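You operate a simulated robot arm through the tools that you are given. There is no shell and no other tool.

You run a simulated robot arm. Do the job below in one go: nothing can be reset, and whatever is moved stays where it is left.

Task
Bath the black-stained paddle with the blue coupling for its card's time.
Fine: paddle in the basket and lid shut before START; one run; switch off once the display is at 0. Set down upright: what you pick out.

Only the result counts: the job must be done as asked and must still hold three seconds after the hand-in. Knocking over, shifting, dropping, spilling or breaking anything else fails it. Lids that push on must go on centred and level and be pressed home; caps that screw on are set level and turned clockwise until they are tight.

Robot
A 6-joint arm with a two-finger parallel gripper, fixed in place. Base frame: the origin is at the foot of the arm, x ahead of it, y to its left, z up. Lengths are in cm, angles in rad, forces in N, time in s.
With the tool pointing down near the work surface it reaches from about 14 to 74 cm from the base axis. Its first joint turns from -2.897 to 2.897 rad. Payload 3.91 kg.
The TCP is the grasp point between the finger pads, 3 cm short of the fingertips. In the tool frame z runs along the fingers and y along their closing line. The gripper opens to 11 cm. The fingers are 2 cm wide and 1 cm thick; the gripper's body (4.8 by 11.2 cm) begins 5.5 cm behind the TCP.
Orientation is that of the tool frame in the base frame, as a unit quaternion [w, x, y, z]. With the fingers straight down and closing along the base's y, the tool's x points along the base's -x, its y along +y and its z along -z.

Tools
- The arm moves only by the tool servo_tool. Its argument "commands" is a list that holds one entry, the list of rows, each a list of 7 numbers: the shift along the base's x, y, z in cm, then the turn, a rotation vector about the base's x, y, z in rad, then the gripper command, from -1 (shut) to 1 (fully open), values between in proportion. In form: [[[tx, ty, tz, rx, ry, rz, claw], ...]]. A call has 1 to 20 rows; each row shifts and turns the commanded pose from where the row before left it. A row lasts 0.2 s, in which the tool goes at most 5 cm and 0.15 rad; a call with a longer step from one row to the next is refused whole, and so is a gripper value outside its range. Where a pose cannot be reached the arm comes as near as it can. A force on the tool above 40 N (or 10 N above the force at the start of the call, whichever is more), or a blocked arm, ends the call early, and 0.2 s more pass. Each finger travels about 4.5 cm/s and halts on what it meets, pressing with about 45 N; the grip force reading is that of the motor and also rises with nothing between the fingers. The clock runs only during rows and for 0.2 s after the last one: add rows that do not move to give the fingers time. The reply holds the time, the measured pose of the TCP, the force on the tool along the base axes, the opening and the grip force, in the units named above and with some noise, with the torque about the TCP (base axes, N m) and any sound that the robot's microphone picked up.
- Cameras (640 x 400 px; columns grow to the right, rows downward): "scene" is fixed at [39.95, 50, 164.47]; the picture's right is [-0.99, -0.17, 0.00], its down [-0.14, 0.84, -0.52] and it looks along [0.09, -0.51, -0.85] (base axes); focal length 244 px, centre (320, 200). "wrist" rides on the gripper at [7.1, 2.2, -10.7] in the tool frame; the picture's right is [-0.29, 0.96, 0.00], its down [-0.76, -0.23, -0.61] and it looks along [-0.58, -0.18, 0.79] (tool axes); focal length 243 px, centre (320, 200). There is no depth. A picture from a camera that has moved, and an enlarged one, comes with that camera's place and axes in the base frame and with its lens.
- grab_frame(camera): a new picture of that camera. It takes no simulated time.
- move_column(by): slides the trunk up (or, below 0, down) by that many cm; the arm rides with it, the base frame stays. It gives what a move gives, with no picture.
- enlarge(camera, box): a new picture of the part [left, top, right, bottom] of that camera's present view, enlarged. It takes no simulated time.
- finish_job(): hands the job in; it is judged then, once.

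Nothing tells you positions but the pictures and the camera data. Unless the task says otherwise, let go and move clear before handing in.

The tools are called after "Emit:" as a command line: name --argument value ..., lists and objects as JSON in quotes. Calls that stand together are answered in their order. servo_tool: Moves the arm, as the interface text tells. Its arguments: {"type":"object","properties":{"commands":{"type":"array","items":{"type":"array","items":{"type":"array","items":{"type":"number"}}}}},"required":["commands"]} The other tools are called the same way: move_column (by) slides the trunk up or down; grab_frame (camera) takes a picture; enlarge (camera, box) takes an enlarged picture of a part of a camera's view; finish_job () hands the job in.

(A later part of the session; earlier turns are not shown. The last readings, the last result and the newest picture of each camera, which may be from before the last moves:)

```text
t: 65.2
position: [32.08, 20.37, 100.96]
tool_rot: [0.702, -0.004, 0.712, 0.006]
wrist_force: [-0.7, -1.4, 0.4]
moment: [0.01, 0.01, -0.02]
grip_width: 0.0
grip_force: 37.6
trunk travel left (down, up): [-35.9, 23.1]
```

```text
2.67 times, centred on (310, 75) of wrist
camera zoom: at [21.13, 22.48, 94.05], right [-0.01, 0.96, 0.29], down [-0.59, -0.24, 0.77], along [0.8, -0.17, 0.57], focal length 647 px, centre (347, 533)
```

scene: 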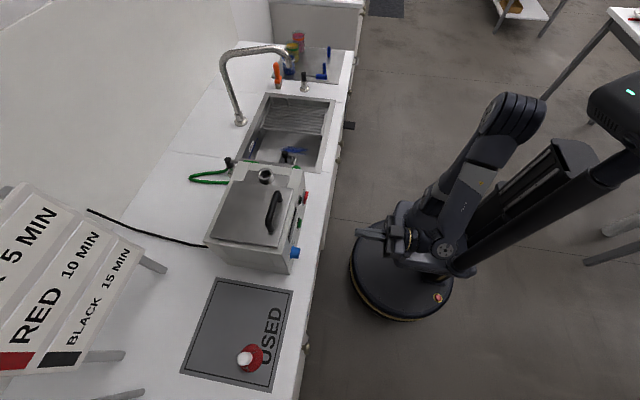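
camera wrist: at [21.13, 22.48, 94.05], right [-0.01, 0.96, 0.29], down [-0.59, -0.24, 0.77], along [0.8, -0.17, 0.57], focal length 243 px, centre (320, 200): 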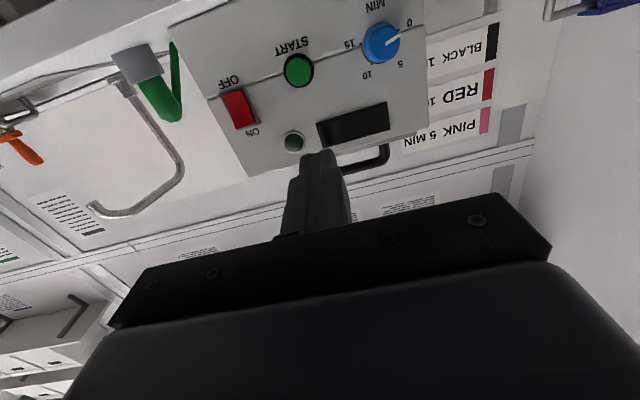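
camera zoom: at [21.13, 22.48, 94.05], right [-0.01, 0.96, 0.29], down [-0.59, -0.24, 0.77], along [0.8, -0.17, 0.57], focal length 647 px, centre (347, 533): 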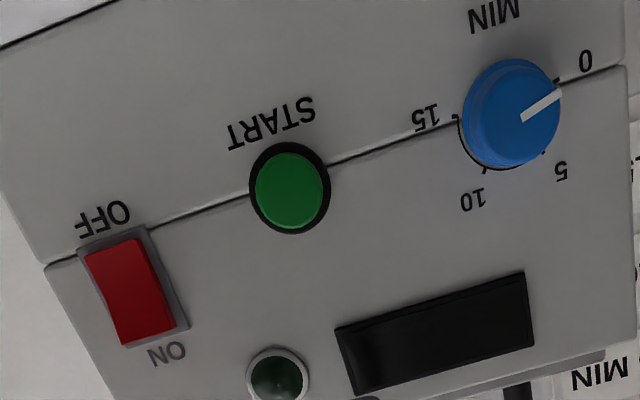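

Everything on the panel is clear. First I'll move in front of the rocker's ON half (y ≈ 10.6, z ≈ 100.9).

Emit:
servo_tool --commands '[[[2.5, -3.3, 0, 0, -0.005, 0, -1], [3, -3.3, 0, 0, 0, 0, -1], [3, -3.2, 0, 0, 0, 0, -1], [3, 0, 0, 0, 0, 0, -1], [2, 0, 0, 0, 0, 0, -1], [0, 0, 0, 0, 0, 0, -1]]]'

Emit:
grab_frame --camera "wrist"

Emit:
enlarge --camera "scene" --box '[230, 150, 370, 260]'

```text
t: 66.6
position: [45.79, 10.44, 100.9]
tool_rot: [0.704, -0.004, 0.71, 0.005]
wrist_force: [0.5, -0.2, 0.0]
moment: [0.02, -0.02, 0.01]
grip_width: 0.0
grip_force: 37.2
trunk travel left (down, up): [-35.9, 23.1]
```

```text
taken
camera wrist: at [34.74, 12.55, 93.94], right [-0.01, 0.96, 0.29], down [-0.6, -0.24, 0.77], along [0.8, -0.17, 0.57], focal length 243 px, centre (320, 200)
```

wrist: 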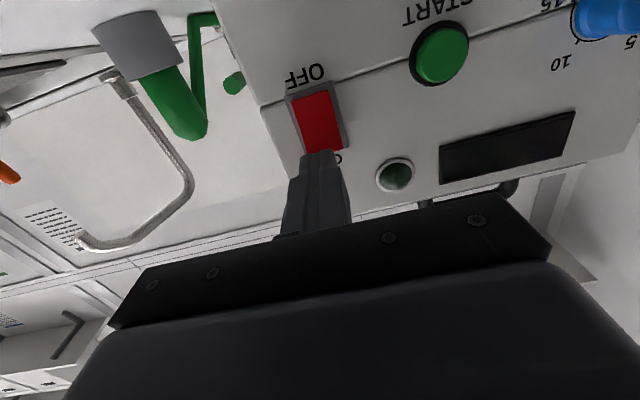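

```text
3.64 times, centred on (300, 205) of scene
camera zoom: at [39.95, 50.0, 164.47], right [-0.99, -0.17, 0.0], down [-0.14, 0.84, -0.52], along [0.09, -0.51, -0.85], focal length 886 px, centre (393, 182)
```

zoom: 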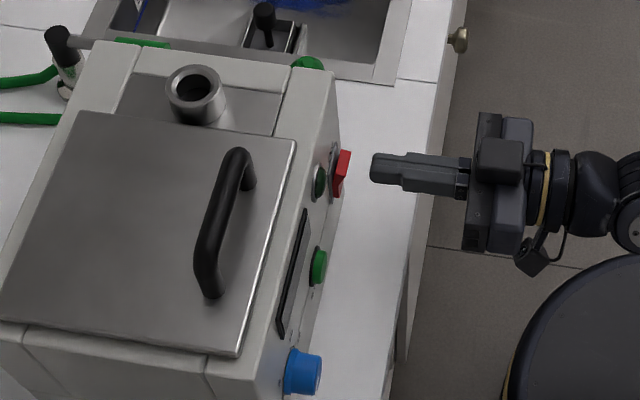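

Emit:
servo_tool --commands '[[[1, 0.1, 0.1, 0, 0, 0, -1], [0.6, 0, 0, 0, 0, 0, -1], [0.3, 0, 0, 0, 0, 0, -1], [0.2, 0, 0, 0, 0, 0, -1], [0, 0, 0, 0, 0, 0, -1]]]'

Emit:
enlarge --camera "wrist" --box '[230, 30, 430, 180]'

```text
t: 67.8
position: [47.7, 10.71, 101.13]
tool_rot: [0.704, -0.003, 0.711, 0.005]
wrist_force: [-0.9, 0.2, -0.5]
moment: [-0.02, -0.02, 0.02]
grip_width: 0.0
grip_force: 37.9
trunk travel left (down, up): [-35.9, 23.1]
```

```text
2.67 times, centred on (330, 105) of wrist
camera zoom: at [36.75, 12.82, 94.09], right [-0.01, 0.96, 0.29], down [-0.6, -0.24, 0.76], along [0.8, -0.17, 0.57], focal length 647 px, centre (293, 453)
```

zoom: 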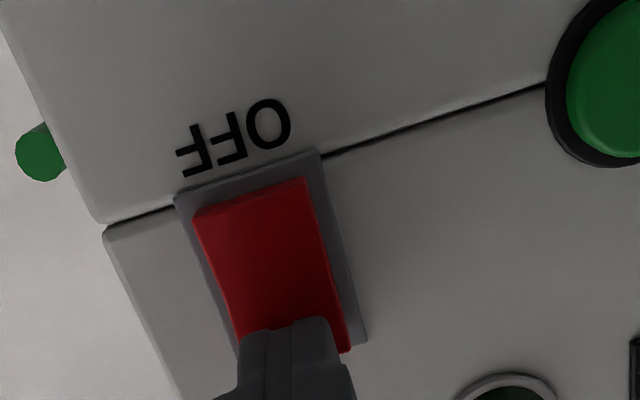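

Emit:
servo_tool --commands '[[[0.3, 0, 0, 0, 0, 0, -1], [0.2, 0, 0, 0, 0, 0, -1], [0, 0, 0, 0, 0, 0, -1]]]'

Emit:
servo_tool --commands '[[[0.2, 0, 0, 0, 0, 0, -1], [0.2, 0, 0, 0, 0, 0, -1], [0, 0, 0, 0, 0, 0, -1]]]'

Emit:
enlarge --camera "wrist" --box '[230, 30, 480, 180]'

```text
t: 68.6
position: [48.12, 10.68, 101.15]
tool_rot: [0.704, -0.004, 0.71, 0.005]
wrist_force: [0.0, 0.6, -0.2]
moment: [-0.01, 0.0, -0.03]
grip_width: 0.0
grip_force: 37.7
trunk travel left (down, up): [-35.9, 23.1]
```

```text
t: 69.5
position: [48.25, 10.68, 101.13]
tool_rot: [0.704, -0.005, 0.71, 0.005]
wrist_force: [-36.6, 6.2, 7.2]
moment: [0.18, 0.17, 0.03]
grip_width: 0.0
grip_force: 37.5
trunk travel left (down, up): [-35.9, 23.1]
stopped in row 3: the force on the tool passed its limit at 41 N (the readings are from after the stop); the commanded pose is now the measured one
```

```text
2.56 times, centred on (355, 105) of wrist
camera zoom: at [37.29, 12.72, 94.13], right [-0.01, 0.96, 0.29], down [-0.6, -0.24, 0.77], along [0.8, -0.17, 0.57], focal length 621 px, centre (230, 443)
```

zoom: 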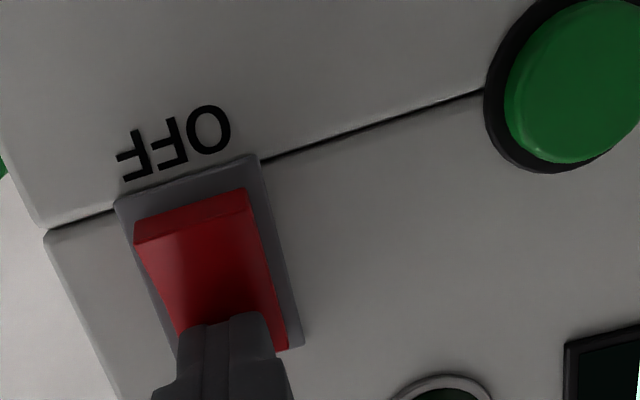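

The rocker flipped to ON. I'll back off and check the display and the bath's position.

Emit:
servo_tool --commands '[[[-1, 0, 0, 0, 0, 0, -1], [-3, 0, 0, 0, 0, 0, -1], [-4, 0, 0, 0, 0, 0, -1], [-4, 3, -1, 0, 0, 0, -1], [-4, 4, -1, 0, 0, 0, -1], [0, 4, -1.5, 0, 0, 0, -1], [0, 4, 0, 0, 0, 0, -1], [0, 2, 0, 0, 0, 0, -1], [0, 0, 0, 0, 0, 0, -1]]]'

Emit:
grab_frame --camera "wrist"

Emit:
enlarge --camera "scene" --box '[150, 120, 310, 280]'

```text
refused: row 4 steps farther than a row can; nothing moved
```

```text
taken
camera wrist: at [37.29, 12.72, 94.13], right [-0.01, 0.96, 0.29], down [-0.6, -0.24, 0.77], along [0.8, -0.17, 0.57], focal length 243 px, centre (320, 200)
```

wrist: 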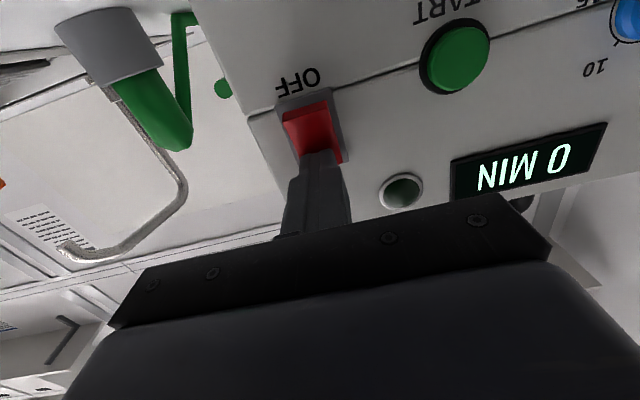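

```text
2.50 times, centred on (230, 200) of scene
camera zoom: at [39.95, 50.0, 164.47], right [-0.99, -0.17, 0.0], down [-0.14, 0.84, -0.52], along [0.09, -0.51, -0.85], focal length 609 px, centre (545, 200)
```

zoom: 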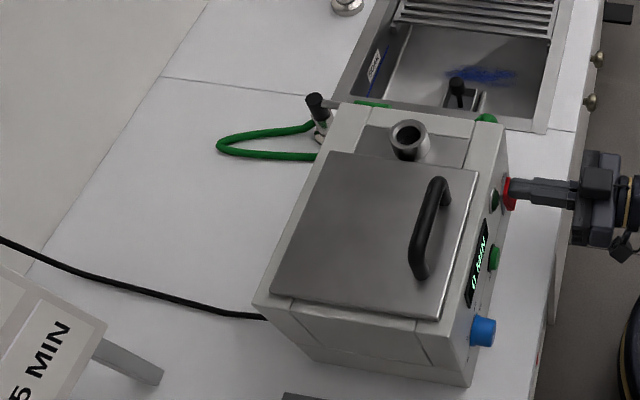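

Emit:
servo_tool --commands '[[[-1, 0, 0, 0, 0, 0, -1], [-3, 0, 0, 0, 0, 0, -1], [-4, 0, 0, 0, 0, 0, -0.5], [-2, 3.6, -0.7, 0, 0, 0, 0], [0, 4, -1, 0, 0, 0, 0.1], [0, 4, -1, 0, 0, 0, 0.1], [0, 4, -1, 0, 0, 0, 0.1], [0, 2, 0, 0, 0, 0, 0.1], [0, 0, 0, 0, 0, 0, 0.1]]]'

Emit:
grab_frame --camera "wrist"

Emit:
enlarge --camera "wrist" --box '[200, 40, 440, 190]'

```text
t: 71.5
position: [38.58, 28.26, 97.23]
tool_rot: [0.703, -0.005, 0.712, 0.005]
wrist_force: [0.4, 0.9, -0.2]
moment: [0.0, -0.04, -0.01]
grip_width: 6.05
grip_force: 0.1
trunk travel left (down, up): [-35.9, 23.1]
```

```text
taken
camera wrist: at [27.67, 30.34, 90.29], right [-0.01, 0.96, 0.29], down [-0.6, -0.24, 0.77], along [0.8, -0.17, 0.57], focal length 243 px, centre (320, 200)
```

wrist: 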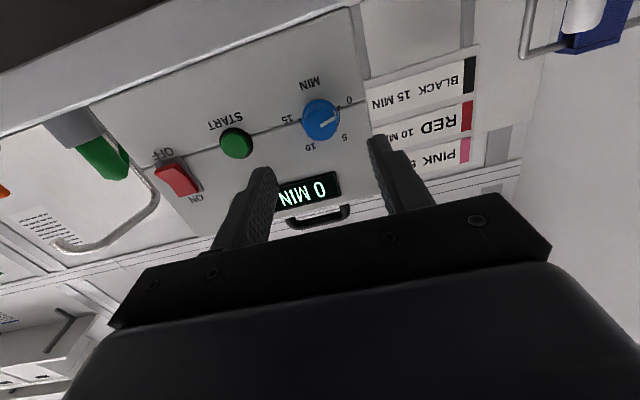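

```text
2.67 times, centred on (320, 115) of wrist
camera zoom: at [27.67, 30.34, 90.29], right [-0.01, 0.96, 0.29], down [-0.6, -0.24, 0.77], along [0.8, -0.17, 0.57], focal length 647 px, centre (320, 427)
```

zoom: 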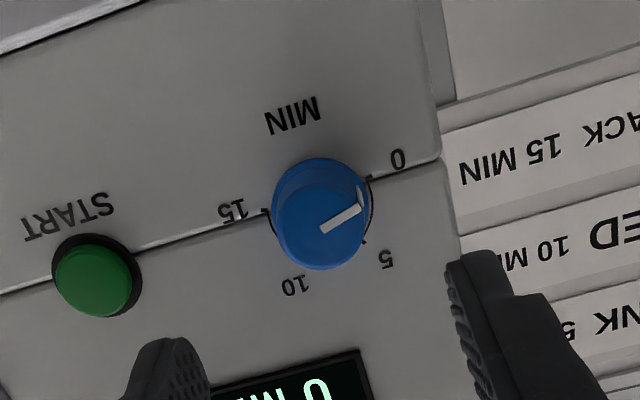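

Emit:
servo_tool --commands '[[[3, 0.05, 0.25, 0, 0, 0, 0.1], [3, 0, 0, 0, 0, 0, 0.1], [2, 0, 0, 0, 0, 0, 0.1], [0, 0, 0, 0, 0, 0, 0.1]]]'

Emit:
grab_frame --camera "wrist"

Emit:
enlarge --camera "scene" --box '[230, 200, 370, 300]'

```text
t: 72.5
position: [46.71, 28.34, 97.52]
tool_rot: [0.703, -0.004, 0.711, 0.004]
wrist_force: [0.7, -0.3, -0.6]
moment: [-0.01, -0.03, 0.0]
grip_width: 6.04
grip_force: 0.1
trunk travel left (down, up): [-35.9, 23.1]
```

```text
taken
camera wrist: at [35.74, 30.36, 90.56], right [-0.01, 0.96, 0.29], down [-0.6, -0.24, 0.77], along [0.8, -0.17, 0.57], focal length 243 px, centre (320, 200)
```

wrist: 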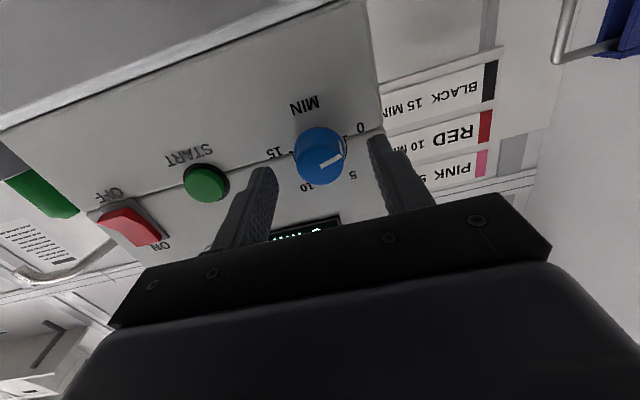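

```text
4.00 times, centred on (300, 250) of scene
camera zoom: at [39.95, 50.0, 164.47], right [-0.99, -0.17, 0.0], down [-0.14, 0.84, -0.52], along [0.09, -0.51, -0.85], focal length 974 px, centre (400, 0)
```

zoom: 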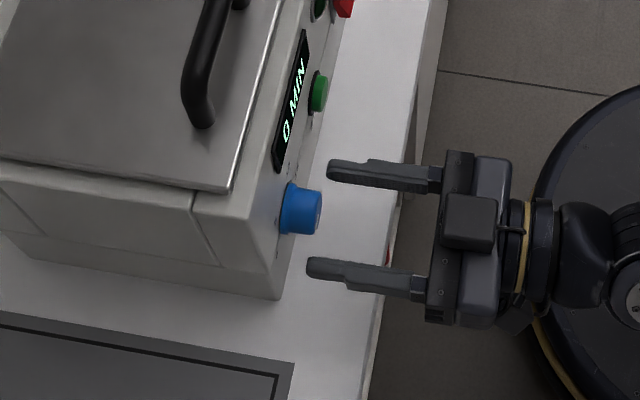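

Emit:
servo_tool --commands '[[[1, 0, 0, 0, 0, 0, 0.1], [0.7, 0, 0, 0, 0, 0, 0.1], [0, 0, 0, 0, 0, 0, 0.1]]]'

Emit:
enlarge --camera "scene" --box '[230, 200, 370, 300]'

Emit:
enlarge --camera "wrist" --box '[200, 80, 440, 230]'

```text
t: 73.3
position: [48.32, 28.24, 97.65]
tool_rot: [0.703, -0.004, 0.711, 0.004]
wrist_force: [-0.5, -0.5, -0.5]
moment: [0.01, 0.02, 0.01]
grip_width: 6.03
grip_force: 0.2
trunk travel left (down, up): [-35.9, 23.1]
```

```text
4.00 times, centred on (300, 250) of scene
camera zoom: at [39.95, 50.0, 164.47], right [-0.99, -0.17, 0.0], down [-0.14, 0.84, -0.52], along [0.09, -0.51, -0.85], focal length 974 px, centre (400, 0)
```

zoom: 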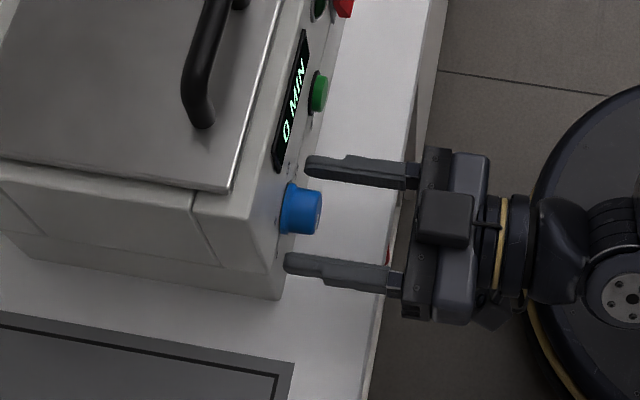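

```text
2.67 times, centred on (320, 155) of wrist
camera zoom: at [37.36, 30.36, 90.62], right [-0.01, 0.96, 0.29], down [-0.6, -0.24, 0.77], along [0.8, -0.17, 0.57], focal length 647 px, centre (320, 320)
```

zoom: 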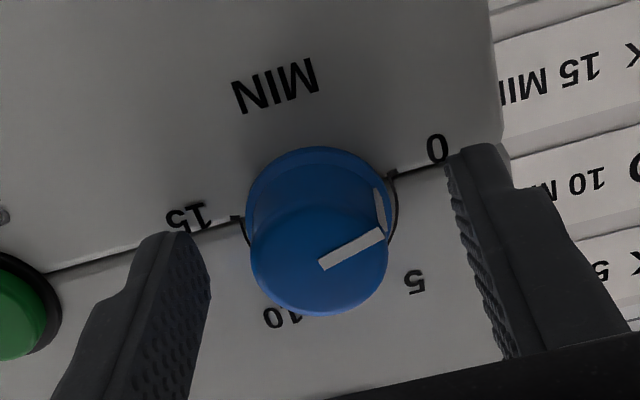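

Emit:
servo_tool --commands '[[[0.2, 0.05, -0.1, 0, 0, 0, -0.2], [0, 0, 0, 0, 0, 0, -0.4], [0, 0, 0, 0, 0, 0, -1], [0, 0, 0, 0, 0, 0, -1], [0, 0, 0, 0, 0, 0, -1], [0, 0, 0, 0, 0, 0, -1]]]'

Emit:
enlarge --camera "wrist" --box '[200, 80, 440, 230]'

```text
t: 74.7
position: [48.55, 28.19, 97.4]
tool_rot: [0.703, -0.003, 0.712, 0.005]
wrist_force: [-1.3, -11.4, -3.7]
moment: [0.03, -0.29, -0.99]
grip_width: 3.14
grip_force: 44.5
trunk travel left (down, up): [-35.9, 23.1]
```

```text
2.67 times, centred on (320, 155) of wrist
camera zoom: at [37.56, 30.3, 90.47], right [-0.01, 0.96, 0.29], down [-0.6, -0.24, 0.77], along [0.8, -0.17, 0.57], focal length 647 px, centre (320, 320)
```

zoom: 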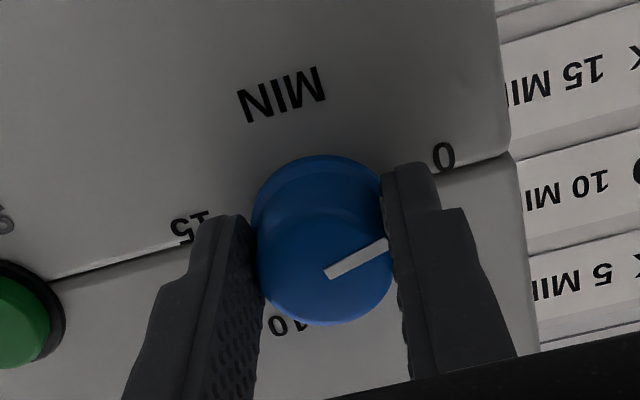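

Emit:
servo_tool --commands '[[[0, -0.12, 0, 0, 0, 0, -1], [0, 0, 0, 0, 0, 0, -1]]]'

Emit:
servo_tool --commands '[[[0, 0, 0, 0.1, 0, 0, -1], [0, 0, 0, 0.1, 0, 0, -1], [0, 0, 0, 0, 0, 0, -1]]]'

Emit:
grab_frame --camera "wrist"

```text
t: 75.3
position: [48.48, 28.2, 97.46]
tool_rot: [0.702, -0.003, 0.712, 0.004]
wrist_force: [-2.5, -9.1, -5.2]
moment: [0.06, 0.06, -0.88]
grip_width: 3.14
grip_force: 44.7
trunk travel left (down, up): [-35.9, 23.1]
```

```text
t: 76.1
position: [48.53, 28.33, 97.4]
tool_rot: [0.699, 0.067, 0.708, 0.076]
wrist_force: [-0.2, -5.3, -3.4]
moment: [0.0, 1.08, -0.7]
grip_width: 3.12
grip_force: 45.1
trunk travel left (down, up): [-35.9, 23.1]
```

```text
taken
camera wrist: at [37.55, 31.69, 91.03], right [-0.01, 0.88, 0.48], down [-0.59, -0.39, 0.7], along [0.8, -0.28, 0.53], focal length 243 px, centre (320, 200)
```

wrist: 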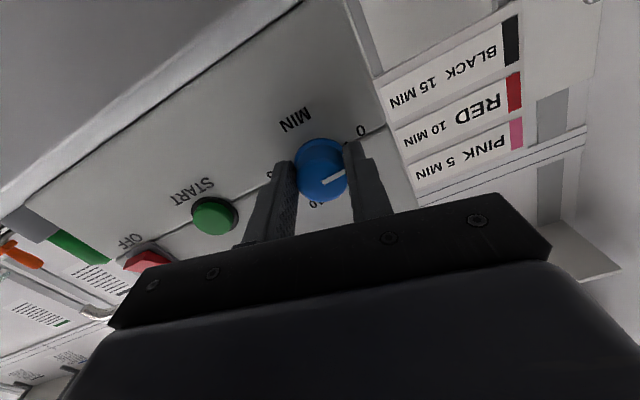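

Emit:
servo_tool --commands '[[[0, 0, 0, 0, -0.007, 0, -1], [0, 0, 0, 0.12, -0.007, 0, -1], [0, 0, 0, 0.12, 0, 0, -1], [0, 0, 0, 0.12, 0, 0, -1], [0, 0, 0, 0.12, 0, 0, -1], [0, 0, 0, 0.12, 0, 0, -1], [0, 0, 0, 0, 0, 0, -1]]]'

Emit:
grab_frame --camera "wrist"

Emit:
enlarge --camera "scene" --box '[230, 180, 370, 280]'

```text
t: 77.1
position: [48.54, 28.35, 97.57]
tool_rot: [0.679, 0.174, 0.692, 0.172]
wrist_force: [5.4, -3.7, -7.3]
moment: [0.03, -0.31, 0.89]
grip_width: 3.1
grip_force: 45.3
out of reach, approached as far as the arm can: row 4
trunk travel left (down, up): [-35.9, 23.1]
stopped in row 4: the force on the tool passed its limit at 56 N (the readings are from after the stop); the commanded pose is now the measured one
```

```text
taken
camera wrist: at [37.62, 33.66, 92.56], right [0.01, 0.71, 0.71], down [-0.6, -0.56, 0.57], along [0.8, -0.43, 0.41], focal length 243 px, centre (320, 200)
```

wrist: 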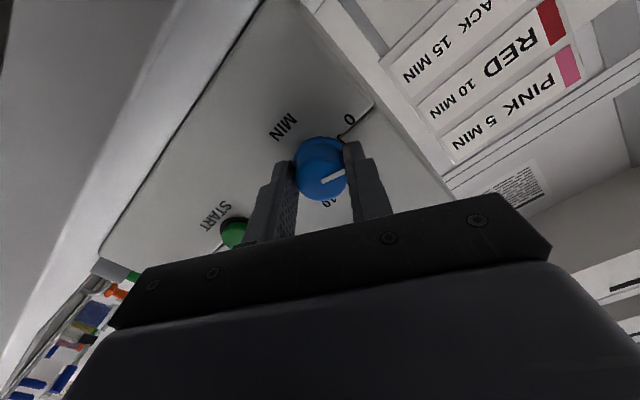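

```text
4.00 times, centred on (300, 230) of scene
camera zoom: at [39.95, 50.0, 164.47], right [-0.99, -0.17, 0.0], down [-0.14, 0.84, -0.52], along [0.09, -0.51, -0.85], focal length 974 px, centre (400, 80)
```

zoom: 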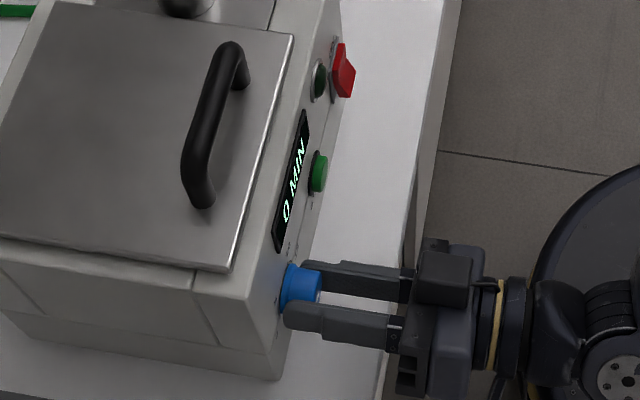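

The knob has turned about 28°, but the arm hit a joint limit for positive roll. I'll release, roll back to about −1.2 rad where there's room, and regrip for the remaining turn.

Emit:
servo_tool --commands '[[[0, 0, 0, 0, 0, 0, -0.3], [0, 0, 0, 0, 0, 0, 0.1], [0, 0, 0, 0, 0, 0, 0.1], [0, 0, 0, 0, 0, 0, 0.1], [0, 0, 0, 0, 0, 0, 0.1]]]'

Emit:
enlarge --camera "wrist" --box '[200, 80, 440, 230]'

```text
t: 78.3
position: [48.42, 28.31, 97.72]
tool_rot: [0.68, 0.172, 0.691, 0.172]
wrist_force: [0.2, 0.0, 0.1]
moment: [-0.03, -0.01, 0.01]
grip_width: 6.07
grip_force: 0.0
trunk travel left (down, up): [-35.9, 23.1]
```

```text
2.67 times, centred on (320, 155) of wrist
camera zoom: at [37.54, 33.74, 92.66], right [0.01, 0.7, 0.71], down [-0.6, -0.56, 0.57], along [0.8, -0.43, 0.42], focal length 647 px, centre (320, 320)
```

zoom: 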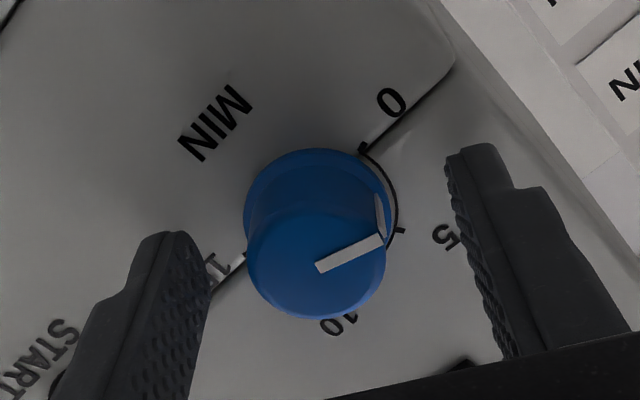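

Emit:
servo_tool --commands '[[[0, 0, 0, -0.15, 0, 0, 0.1], [0, 0, -0.1, -0.15, 0, 0, 0.1], [0, 0, 0, -0.15, 0, 0, 0.1], [0, 0, 0, -0.045, 0, 0, 0.1], [0, 0, 0, 0, 0, 0, 0.1]]]'

Emit:
servo_tool --commands '[[[0, 0, 0, -0.15, 0, 0, 0.1], [0, 0, 0, -0.15, 0, 0, 0.1], [0, 0, 0, -0.15, 0, 0, 0.1], [0, 0, 0, -0.15, 0, 0, 0.1], [0, 0, 0, -0.15, 0, 0, 0.1], [0, 0, 0, -0.15, 0, 0, 0.1], [0, 0, 0, 0, 0, 0, 0.1]]]'

Emit:
grab_frame --camera "wrist"

Emit:
enlarge --camera "scene" --box '[230, 180, 370, 280]'

```text
t: 79.5
position: [48.32, 28.4, 97.53]
tool_rot: [0.702, 0.001, 0.712, -0.002]
wrist_force: [0.0, 0.0, 0.3]
moment: [-0.01, -0.02, -0.01]
grip_width: 6.06
grip_force: 0.1
trunk travel left (down, up): [-35.9, 23.1]
```

```text
t: 81.1
position: [48.46, 28.37, 97.55]
tool_rot: [0.633, -0.304, 0.639, -0.313]
wrist_force: [-0.5, -0.6, 0.4]
moment: [0.01, 0.02, 0.02]
grip_width: 6.05
grip_force: 0.1
trunk travel left (down, up): [-35.9, 23.1]
```

```text
taken
camera wrist: at [37.54, 24.36, 91.57], right [0.01, 0.82, -0.57], down [-0.6, 0.46, 0.65], along [0.8, 0.34, 0.5], focal length 243 px, centre (320, 200)
```

wrist: 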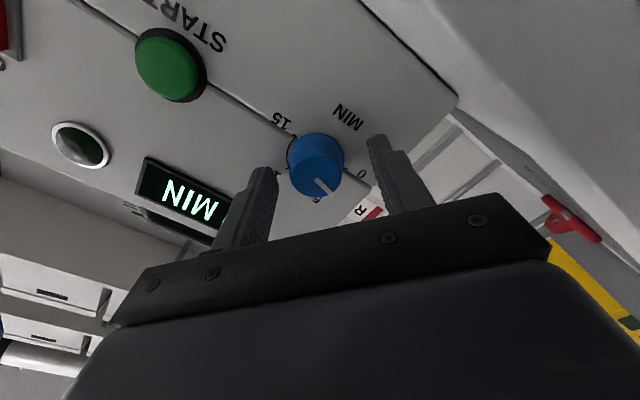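

```text
4.00 times, centred on (300, 230) of scene
camera zoom: at [39.95, 50.0, 164.47], right [-0.99, -0.17, 0.0], down [-0.14, 0.84, -0.52], along [0.09, -0.51, -0.85], focal length 974 px, centre (400, 80)
```

zoom: 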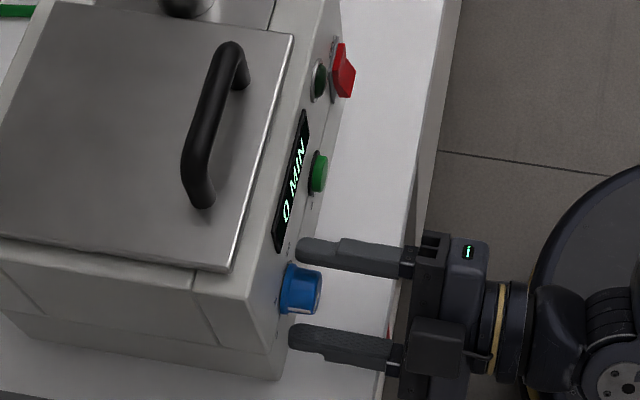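

Emit:
servo_tool --commands '[[[0, 0, 0, -0.15, 0, 0, 0.1], [0, 0, 0, -0.15, 0, 0, 0.1], [0, 0, 0, -0.15, 0, 0, 0.1], [0, 0, 0, -0.15, 0, 0, 0.1], [0, 0, 0, 0, 0, 0, 0.1]]]'

Emit:
enlarge --camera "wrist" --box '[200, 80, 440, 230]'

```text
t: 82.3
position: [48.49, 28.46, 97.59]
tool_rot: [0.515, -0.478, 0.519, -0.487]
wrist_force: [0.4, 1.1, -0.8]
moment: [0.01, 0.01, 0.0]
grip_width: 6.06
grip_force: 0.0
trunk travel left (down, up): [-35.9, 23.1]
```

```text
2.67 times, centred on (320, 155) of wrist
camera zoom: at [37.51, 21.68, 94.92], right [0.01, 0.36, -0.93], down [-0.6, 0.75, 0.28], along [0.8, 0.56, 0.22], focal length 647 px, centre (320, 320)
```

zoom: 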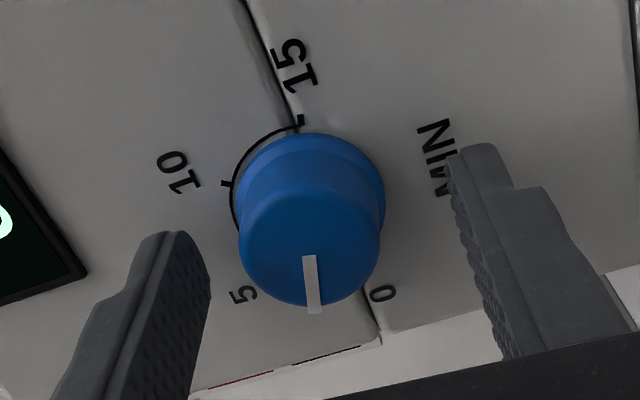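

Emit:
servo_tool --commands '[[[0, -0.08, -0.05, 0, 0, 0, -0.3], [0, 0, 0, 0, 0, 0, -0.4], [0, 0, 0, 0, 0, 0, -1], [0, 0, 0, 0, 0, 0, -1], [0, 0, 0, 0, 0, 0, -1], [0, 0, 0, 0, 0, 0, -1]]]'

Emit:
servo_tool --commands '[[[0, 0, 0, 0.12, 0, 0, -1], [0, 0, 0, 0.12, 0, 0, -1], [0, 0, 0, 0.12, 0, 0, -1], [0, 0, 0, 0.12, 0, 0, -1], [0, 0, 0, 0, 0, 0, -1]]]'

Emit:
enlarge --camera "wrist" --box '[120, 40, 440, 240]'

```text
t: 83.7
position: [48.42, 28.43, 97.85]
tool_rot: [0.517, -0.475, 0.519, -0.488]
wrist_force: [8.9, 2.6, 25.8]
moment: [-0.03, 0.4, -0.38]
grip_width: 3.12
grip_force: 45.2
trunk travel left (down, up): [-35.9, 23.1]
```

```text
t: 84.9
position: [48.45, 28.37, 97.84]
tool_rot: [0.617, -0.338, 0.619, -0.349]
wrist_force: [9.1, 3.5, 36.3]
moment: [-0.05, 0.25, 0.12]
grip_width: 3.13
grip_force: 45.4
trunk travel left (down, up): [-35.9, 23.1]
```

```text
2.00 times, centred on (280, 140) of wrist
camera zoom: at [37.55, 23.63, 92.21], right [0.01, 0.75, -0.66], down [-0.6, 0.53, 0.59], along [0.8, 0.39, 0.46], focal length 485 px, centre (400, 320)
```

zoom: 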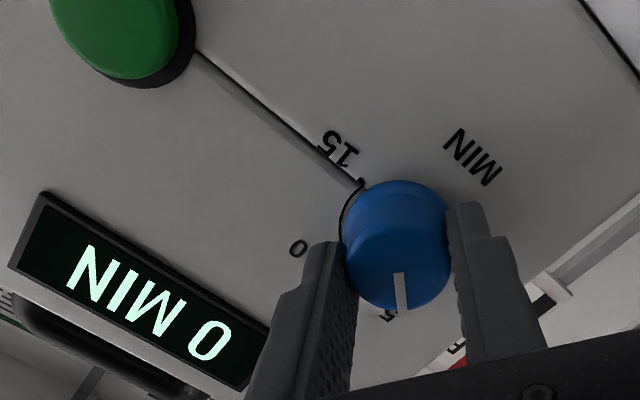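

Emit:
servo_tool --commands '[[[0, 0, 0.2, 0, 0, 0, -1], [0, 0, 0.1, 0, 0, 0, -1], [0, 0, 0, 0, 0, 0, -1]]]'

Emit:
servo_tool --commands '[[[0, 0, 0, 0.12, 0, 0, -1], [0, 0, 0, 0.12, 0, 0, -1], [0, 0, 0, 0.12, 0, 0, -1], [0, 0, 0, 0.12, 0, 0, -1], [0, 0, 0, 0, 0, 0, -1]]]'

Emit:
enlarge --camera "wrist" --box '[120, 40, 440, 240]'

```text
t: 85.7
position: [48.33, 28.33, 97.88]
tool_rot: [0.615, -0.341, 0.62, -0.349]
wrist_force: [2.3, -1.7, 19.7]
moment: [-0.04, -0.64, 1.24]
grip_width: 3.11
grip_force: 44.4
trunk travel left (down, up): [-35.9, 23.1]
```

```text
t: 86.9
position: [48.39, 28.28, 97.81]
tool_rot: [0.678, -0.184, 0.686, -0.191]
wrist_force: [4.6, 0.4, 15.6]
moment: [-0.06, 0.6, 0.18]
grip_width: 3.14
grip_force: 44.9
trunk travel left (down, up): [-35.9, 23.1]
```

```text
2.00 times, centred on (280, 140) of wrist
camera zoom: at [37.51, 26.68, 90.77], right [0.01, 0.97, -0.24], down [-0.6, 0.2, 0.78], along [0.8, 0.14, 0.58], focal length 485 px, centre (400, 320)
```

zoom: 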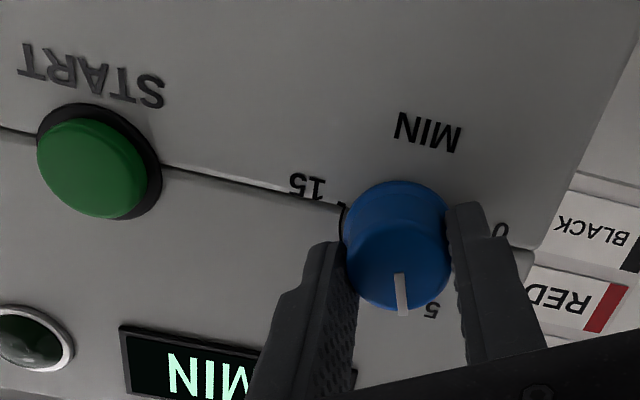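

Emit:
servo_tool --commands '[[[0, 0, 0.1, 0.12, 0, 0, -1], [0, 0, 0, 0.12, 0, 0, -1], [0, 0, 0, 0.12, 0, 0, -1], [0, 0, 0, 0.12, 0, 0, -1], [0, 0, 0, 0.12, 0, 0, -1], [0, 0, 0, 0.12, 0, 0, -1], [0, 0, 0, 0.1, 0, 0, -1], [0, 0, 0, 0, 0, 0, -1]]]'

Emit:
enlarge --camera "wrist" --box '[120, 40, 440, 240]'

Emit:
enlarge --camera "scene" --box '[230, 180, 370, 280]'

```text
t: 88.7
position: [48.49, 28.3, 97.99]
tool_rot: [0.694, 0.101, 0.706, 0.098]
wrist_force: [-11.9, -15.4, -11.1]
moment: [0.03, -0.87, 0.07]
grip_width: 3.1
grip_force: 44.9
trunk travel left (down, up): [-35.9, 23.1]
```

```text
2.00 times, centred on (280, 140) of wrist
camera zoom: at [37.5, 32.34, 91.88], right [0.01, 0.84, 0.55], down [-0.6, -0.43, 0.68], along [0.8, -0.33, 0.5], focal length 485 px, centre (400, 320)
```

zoom: 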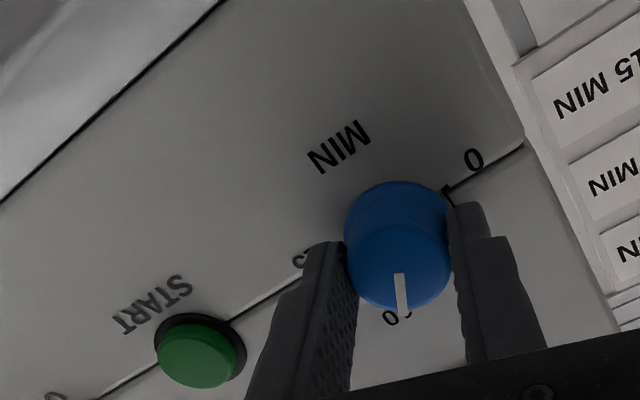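

```text
4.00 times, centred on (300, 230) of scene
camera zoom: at [39.95, 50.0, 164.47], right [-0.99, -0.17, 0.0], down [-0.14, 0.84, -0.52], along [0.09, -0.51, -0.85], focal length 974 px, centre (400, 80)
```

zoom: 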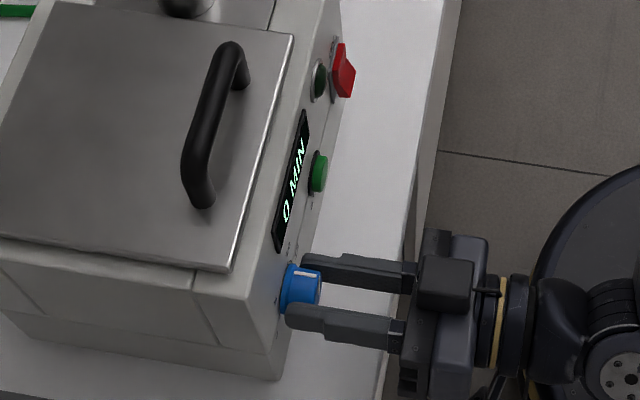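

Emit:
servo_tool --commands '[[[0, 0, 0, 0, 0, 0, -0.3], [0, 0, 0, 0, 0, 0, 0.1], [0, 0, 0, 0, 0, 0, 0.1], [0, 0, 0, 0, 0, 0, 0.1], [0, 0, 0, -0.15, 0, 0, 0.1], [0, 0, 0, -0.15, 0, 0, 0.1], [0, 0, 0, -0.15, 0, 0, 0.1], [0, 0, 0, -0.15, 0, 0, 0.1], [0, 0, 0, -0.15, 0, 0, 0.1], [0, 0, 0, -0.15, 0, 0, 0.1], [0, 0, 0, -0.15, 0, 0, 0.1], [0, 0, 0, 0, 0, 0, 0.1]]]'

Emit:
enlarge --camera "wrist" --box '[120, 40, 440, 240]'

```text
t: 91.3
position: [48.55, 28.27, 97.99]
tool_rot: [0.652, -0.262, 0.659, -0.269]
wrist_force: [-0.3, -0.8, -0.1]
moment: [-0.03, 0.02, -0.03]
grip_width: 6.05
grip_force: 0.1
trunk travel left (down, up): [-35.9, 23.1]
```

```text
2.00 times, centred on (280, 140) of wrist
camera zoom: at [37.55, 25.14, 91.45], right [0.01, 0.89, -0.46], down [-0.6, 0.37, 0.71], along [0.8, 0.27, 0.54], focal length 485 px, centre (400, 320)
```

zoom: 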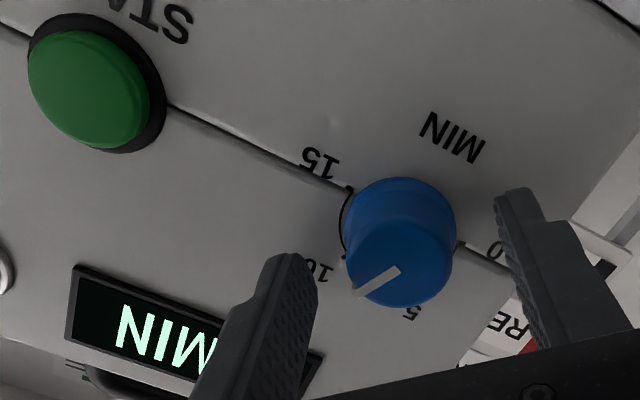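

Emit:
servo_tool --commands '[[[0, 0, 0, 0, 0, 0, -0.3], [0, 0, 0, 0, 0, 0, -0.4], [0, 0, 0, 0, 0, 0, -1], [0, 0, 0, 0, 0, 0, -1], [0, 0, 0, 0, 0, 0, -1], [0, 0, 0, 0, 0, 0, -1], [0, 0, 0, 0.1, 0, 0, -1], [0, 0, 0, 0.1, 0, 0, -1], [0, 0, 0, 0.1, 0, 0, -1], [0, 0, 0, 0.1, 0, 0, -1], [0, 0, 0, 0.1, 0, 0, -1], [0, 0, 0, 0, 0, 0, -1]]]'

Emit:
enlarge --camera "wrist" --box '[120, 40, 440, 240]'

```text
t: 93.9
position: [48.41, 28.25, 97.99]
tool_rot: [0.696, -0.09, 0.705, -0.096]
wrist_force: [-1.5, -3.2, 2.9]
moment: [-0.06, 0.38, 0.27]
grip_width: 3.17
grip_force: 45.1
trunk travel left (down, up): [-35.9, 23.1]
```

```text
2.00 times, centred on (280, 140) of wrist
camera zoom: at [37.55, 28.66, 90.72], right [0.01, 1.0, 0.03], down [-0.6, -0.02, 0.8], along [0.8, -0.03, 0.6], focal length 485 px, centre (400, 320)
```

zoom: 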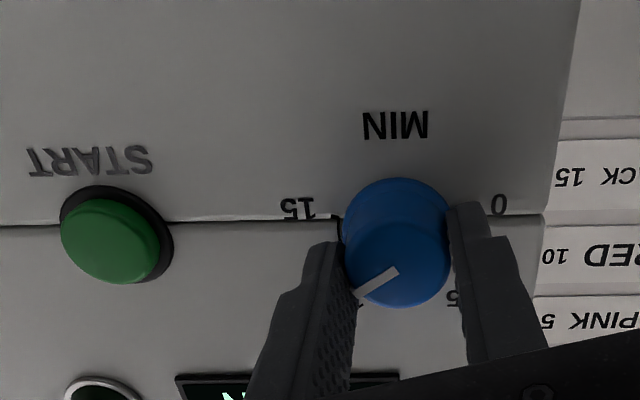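

Emit:
servo_tool --commands '[[[0, 0, 0, 0.11, 0, 0, -1], [0, 0, 0, 0.11, 0, 0, -1], [0, 0, 0, 0.11, 0, 0, -1], [0, 0, 0, 0.11, 0, 0, -1], [0, 0, 0, 0.11, 0, 0, -1], [0, 0, 0, 0, 0, 0, -1]]]'

Emit:
enlarge --camera "wrist" --box '[200, 80, 440, 230]'

```text
t: 95.3
position: [48.49, 28.23, 97.96]
tool_rot: [0.695, 0.102, 0.705, 0.098]
wrist_force: [-1.0, -13.8, 3.0]
moment: [-0.01, 0.17, 0.32]
grip_width: 3.14
grip_force: 45.6
trunk travel left (down, up): [-35.9, 23.1]
```

```text
2.67 times, centred on (320, 155) of wrist
camera zoom: at [37.56, 32.32, 91.97], right [0.01, 0.84, 0.55], down [-0.6, -0.43, 0.67], along [0.8, -0.34, 0.5], focal length 647 px, centre (320, 320)
```

zoom: 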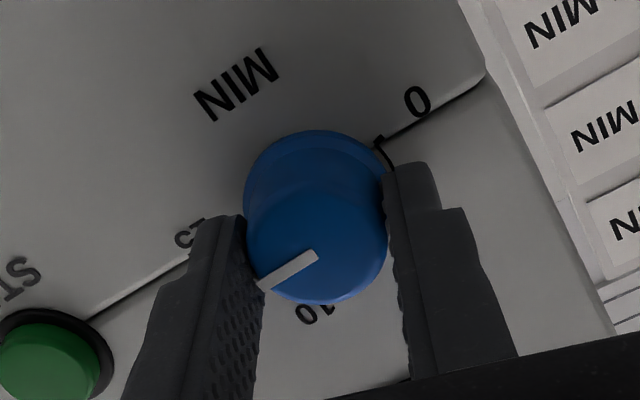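

Emit:
servo_tool --commands '[[[0, 0, 0, 0, 0, 0, -0.3], [0, 0, 0, 0, 0, 0, 0.1], [0, 0, 0, 0, 0, 0, 0.1], [0, 0, 0, 0, 0, 0, 0.1], [-2, 0, 0, -0.15, 0, 0, 0.1], [-2, 0, 0, -0.135, 0, 0, 0.1], [-2, 0, -1.5, 0, 0, 0, 0.1], [0, 0, 0, 0, 0, 0, 0.1]]]'

Emit:
grab_frame --camera "wrist"

Emit:
enlarge --camera "wrist" --box '[260, 90, 380, 165]'

```text
t: 97.1
position: [42.39, 28.39, 96.47]
tool_rot: [0.702, 0.0, 0.712, -0.003]
wrist_force: [-0.4, -0.3, -1.0]
moment: [-0.01, -0.01, 0.02]
grip_width: 6.06
grip_force: 0.1
trunk travel left (down, up): [-35.9, 23.1]
```

```text
taken
camera wrist: at [31.54, 30.58, 89.48], right [0.01, 0.96, 0.29], down [-0.6, -0.22, 0.77], along [0.8, -0.18, 0.57], focal length 243 px, centre (320, 200)
```

wrist: 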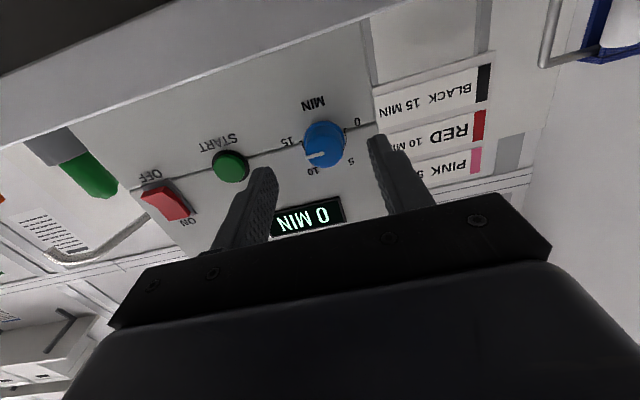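

```text
5.33 times, centred on (320, 128) of wrist
camera zoom: at [31.54, 30.58, 89.48], right [0.01, 0.96, 0.29], down [-0.6, -0.22, 0.77], along [0.8, -0.18, 0.57], focal length 1294 px, centre (320, 587)
```

zoom: 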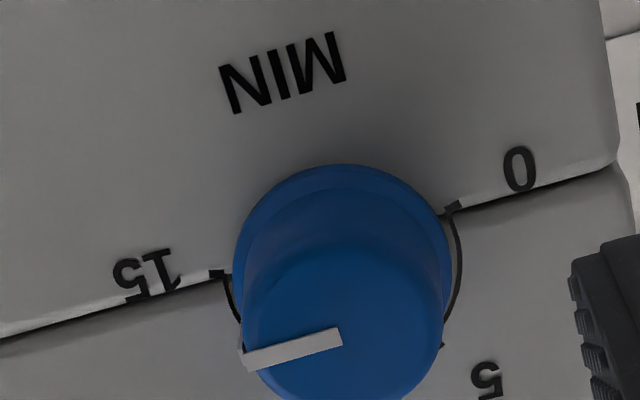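

The pointer is now about horizontal, with the "15" tick roughly 15–18° further on. I'll regrip and turn that last bit, then check it against the tick.

Emit:
servo_tool --commands '[[[2, -0.1, 1.5, -0.15, 0, 0, 0.1], [2, 0, 0.05, -0.15, 0, 0, 0.1], [2, 0, 0, 0, 0, 0, 0.1], [0, 0, 0, 0, 0, 0, 0.1], [0, 0, 0, 0, 0, 0, -0.3], [0, 0, 0, 0, 0, 0, -0.4], [0, 0, 0, 0, 0, 0, -1], [0, 0, 0, 0, 0, 0, -1], [0, 0, 0, 0, 0, 0, -1], [0, 0, 0, 0, 0, 0, -1]]]'

Emit:
servo_tool --commands '[[[0, 0, 0, 0.1, 0, 0, -1], [0, 0, 0, 0.1, 0, 0, -1], [0, 0, 0, 0.08, 0, 0, -1], [0, 0, 0, 0, 0, 0, -1]]]'

Emit:
enlarge --camera "wrist" --box '[200, 80, 440, 230]'

```text
t: 99.3
position: [48.42, 28.45, 98.13]
tool_rot: [0.695, -0.104, 0.703, -0.109]
wrist_force: [2.2, -5.4, 2.4]
moment: [-0.02, 0.05, 0.28]
grip_width: 3.16
grip_force: 45.1
trunk travel left (down, up): [-35.9, 23.1]
```

```text
t: 100.3
position: [48.52, 28.22, 98.13]
tool_rot: [0.703, -0.005, 0.711, -0.01]
wrist_force: [4.9, -7.3, 9.1]
moment: [-0.01, -0.39, 0.21]
grip_width: 3.15
grip_force: 44.9
trunk travel left (down, up): [-35.9, 23.1]
```

```text
2.67 times, centred on (320, 155) of wrist
camera zoom: at [37.6, 30.37, 91.14], right [0.01, 0.96, 0.27], down [-0.6, -0.21, 0.77], along [0.8, -0.17, 0.58], focal length 647 px, centre (320, 320)
```

zoom: 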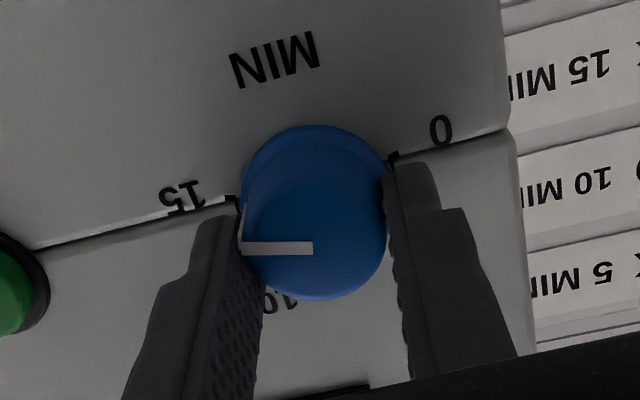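

Emit:
servo_tool --commands '[[[0, 0, 0, 0, 0, 0, -0.3], [0, 0, 0, 0, 0, 0, 0.1], [0, 0, 0, 0, 0, 0, 0.1], [0, 0, 0, 0, 0, 0, 0.1], [-2, 0, 0, 0, 0, 0, 0.1], [-2, 0, 0, 0, 0, 0, 0.1], [-2, 0, -1.5, 0, 0, 0, 0.1], [0, 0, 0, 0, 0, 0, 0.1]]]'

Emit:
enlarge --camera "wrist" --box '[260, 90, 380, 165]'

Emit:
enlarge --camera "wrist" --box '[120, 80, 440, 240]'

```text
t: 102.1
position: [42.44, 28.16, 96.45]
tool_rot: [0.702, -0.006, 0.712, -0.011]
wrist_force: [-0.1, 0.2, 1.4]
moment: [0.0, -0.03, 0.0]
grip_width: 6.06
grip_force: 0.1
trunk travel left (down, up): [-35.9, 23.1]
```

```text
5.33 times, centred on (320, 128) of wrist
camera zoom: at [31.56, 30.45, 89.47], right [0.01, 0.96, 0.27], down [-0.6, -0.21, 0.77], along [0.8, -0.17, 0.57], focal length 1294 px, centre (320, 587)
```

zoom: 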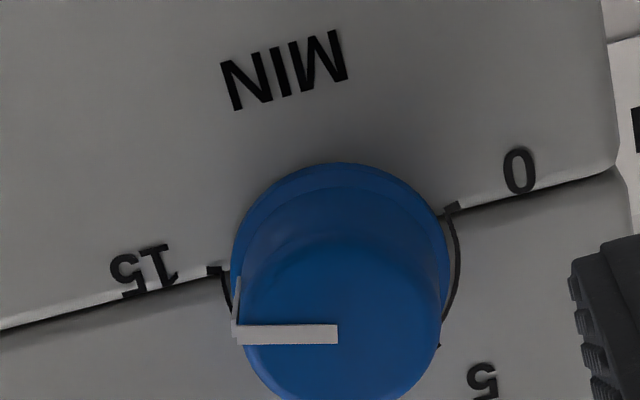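

```text
2.00 times, centred on (280, 160) of wrist
camera zoom: at [31.56, 30.45, 89.47], right [0.01, 0.96, 0.27], down [-0.6, -0.21, 0.77], along [0.8, -0.17, 0.57], focal length 485 px, centre (400, 280)
```

zoom: 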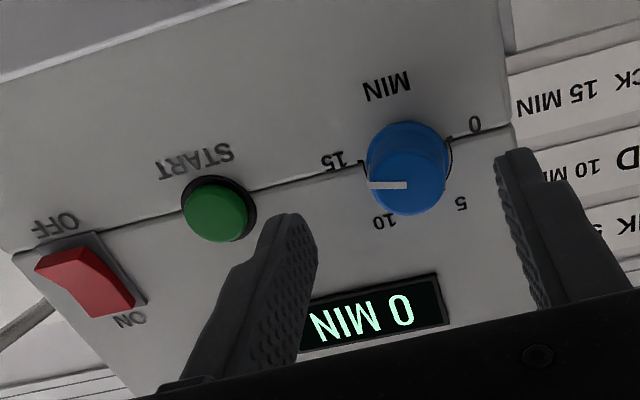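

The pointer is within about 3° of the 15 tick. I'll nudge it slightly further while watching for an end stop via the torque.

Emit:
servo_tool --commands '[[[2, 0.1, 1.5, 0, 0, 0, 0.1], [2, 0, 0.1, 0, 0, 0, 0.1], [2, 0, 0, 0, 0, 0, 0.1], [0, 0, 0, 0, 0, 0, 0.1], [0, 0, 0, 0, 0, 0, -0.3], [0, 0, 0, 0, 0, 0, -0.4], [0, 0, 0, 0, 0, 0, -1], [0, 0, 0, 0, 0, 0, -1], [0, 0, 0, 0, 0, 0, -1], [0, 0, 0, 0, 0, 0, -1]]]'

Emit:
servo_tool --commands '[[[0, 0, 0, 0.05, 0, 0, -1], [0, 0, 0, 0, 0, 0, -1]]]'

Emit:
servo_tool --commands '[[[0, 0, 0, 0.03, 0, 0, -1], [0, 0, 0, 0, 0, 0, -1]]]'

Emit:
enlarge --camera "wrist" --box '[200, 80, 440, 230]'

```text
t: 104.3
position: [48.46, 28.3, 98.17]
tool_rot: [0.702, -0.005, 0.712, -0.01]
wrist_force: [0.2, -13.5, -0.8]
moment: [-0.03, -0.45, 0.08]
grip_width: 3.13
grip_force: 44.8
trunk travel left (down, up): [-35.9, 23.1]
```

```text
t: 104.9
position: [48.54, 28.21, 98.16]
tool_rot: [0.703, 0.012, 0.712, 0.008]
wrist_force: [2.9, -15.9, 4.1]
moment: [-0.2, 0.43, 0.23]
grip_width: 3.14
grip_force: 44.7
trunk travel left (down, up): [-35.9, 23.1]
```

```text
t: 105.5
position: [48.39, 28.18, 98.28]
tool_rot: [0.702, 0.024, 0.711, 0.019]
wrist_force: [4.8, -18.0, 6.0]
moment: [-0.45, -0.19, 0.41]
grip_width: 3.11
grip_force: 44.5
trunk travel left (down, up): [-35.9, 23.1]
```

```text
2.67 times, centred on (320, 155) of wrist
camera zoom: at [37.62, 30.9, 91.39], right [0.01, 0.94, 0.35], down [-0.6, -0.27, 0.75], along [0.8, -0.22, 0.56], focal length 647 px, centre (320, 320)
```

zoom: 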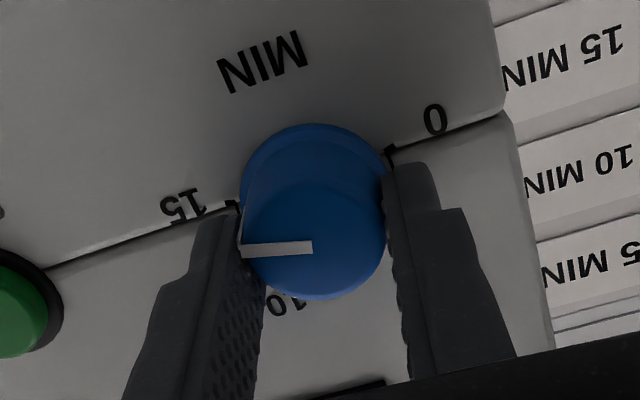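

The resisting torque grows steeply — the knob is at its end stop, i.e. 15. I'll release, back off, close the fingers and line up with START.

Emit:
servo_tool --commands '[[[0, 0, 0, -0.02, 0, 0, -0.3], [0, 0, 0, 0, 0, 0, 0.1], [0, 0, 0, 0, 0, 0, 0.1], [0, 0, 0, 0, 0, 0, 0.1], [-2, 0, 0, -0.02, 0, 0, 0.1], [-2, 0, 0, 0, 0, 0, 0.1], [-2, 0, 0, 0, 0, 0, -0.5], [0, -3, 0, 0, 0, 0, -1], [0, -3, 0, 0, 0, 0, -1], [0, -3.1, -0.4, 0, 0, 0, -1], [0, 0, 0, 0, 0, 0, -1], [0, 0, 0, 0, 0, 0, -1]]]'

Emit:
grab_frame --camera "wrist"

Emit:
enlarge --camera "wrist" --box '[230, 60, 470, 210]'

```text
t: 108.1
position: [42.62, 19.12, 97.65]
tool_rot: [0.702, 0.008, 0.712, 0.003]
wrist_force: [0.2, -0.5, 0.4]
moment: [-0.03, 0.0, -0.02]
grip_width: 0.02
grip_force: 37.4
trunk travel left (down, up): [-35.9, 23.1]
```

```text
taken
camera wrist: at [31.63, 21.54, 90.83], right [0.01, 0.95, 0.31], down [-0.6, -0.24, 0.76], along [0.8, -0.19, 0.57], focal length 243 px, centre (320, 200)
```

wrist: 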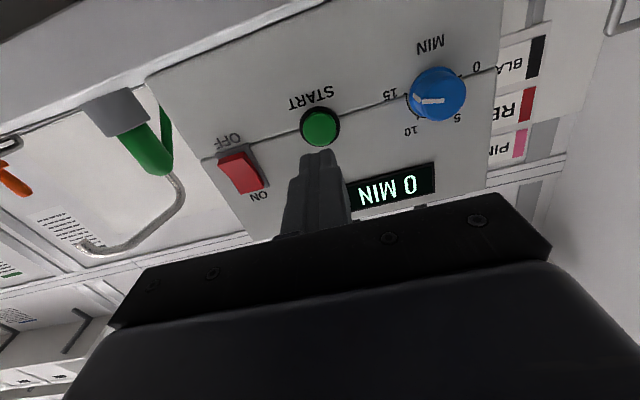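

```text
2.67 times, centred on (350, 135) of wrist
camera zoom: at [31.63, 21.54, 90.83], right [0.01, 0.95, 0.31], down [-0.6, -0.24, 0.76], along [0.8, -0.19, 0.57], focal length 647 px, centre (240, 373)
```

zoom: 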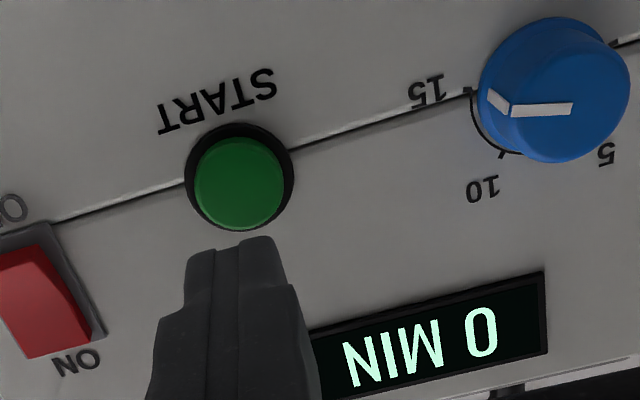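

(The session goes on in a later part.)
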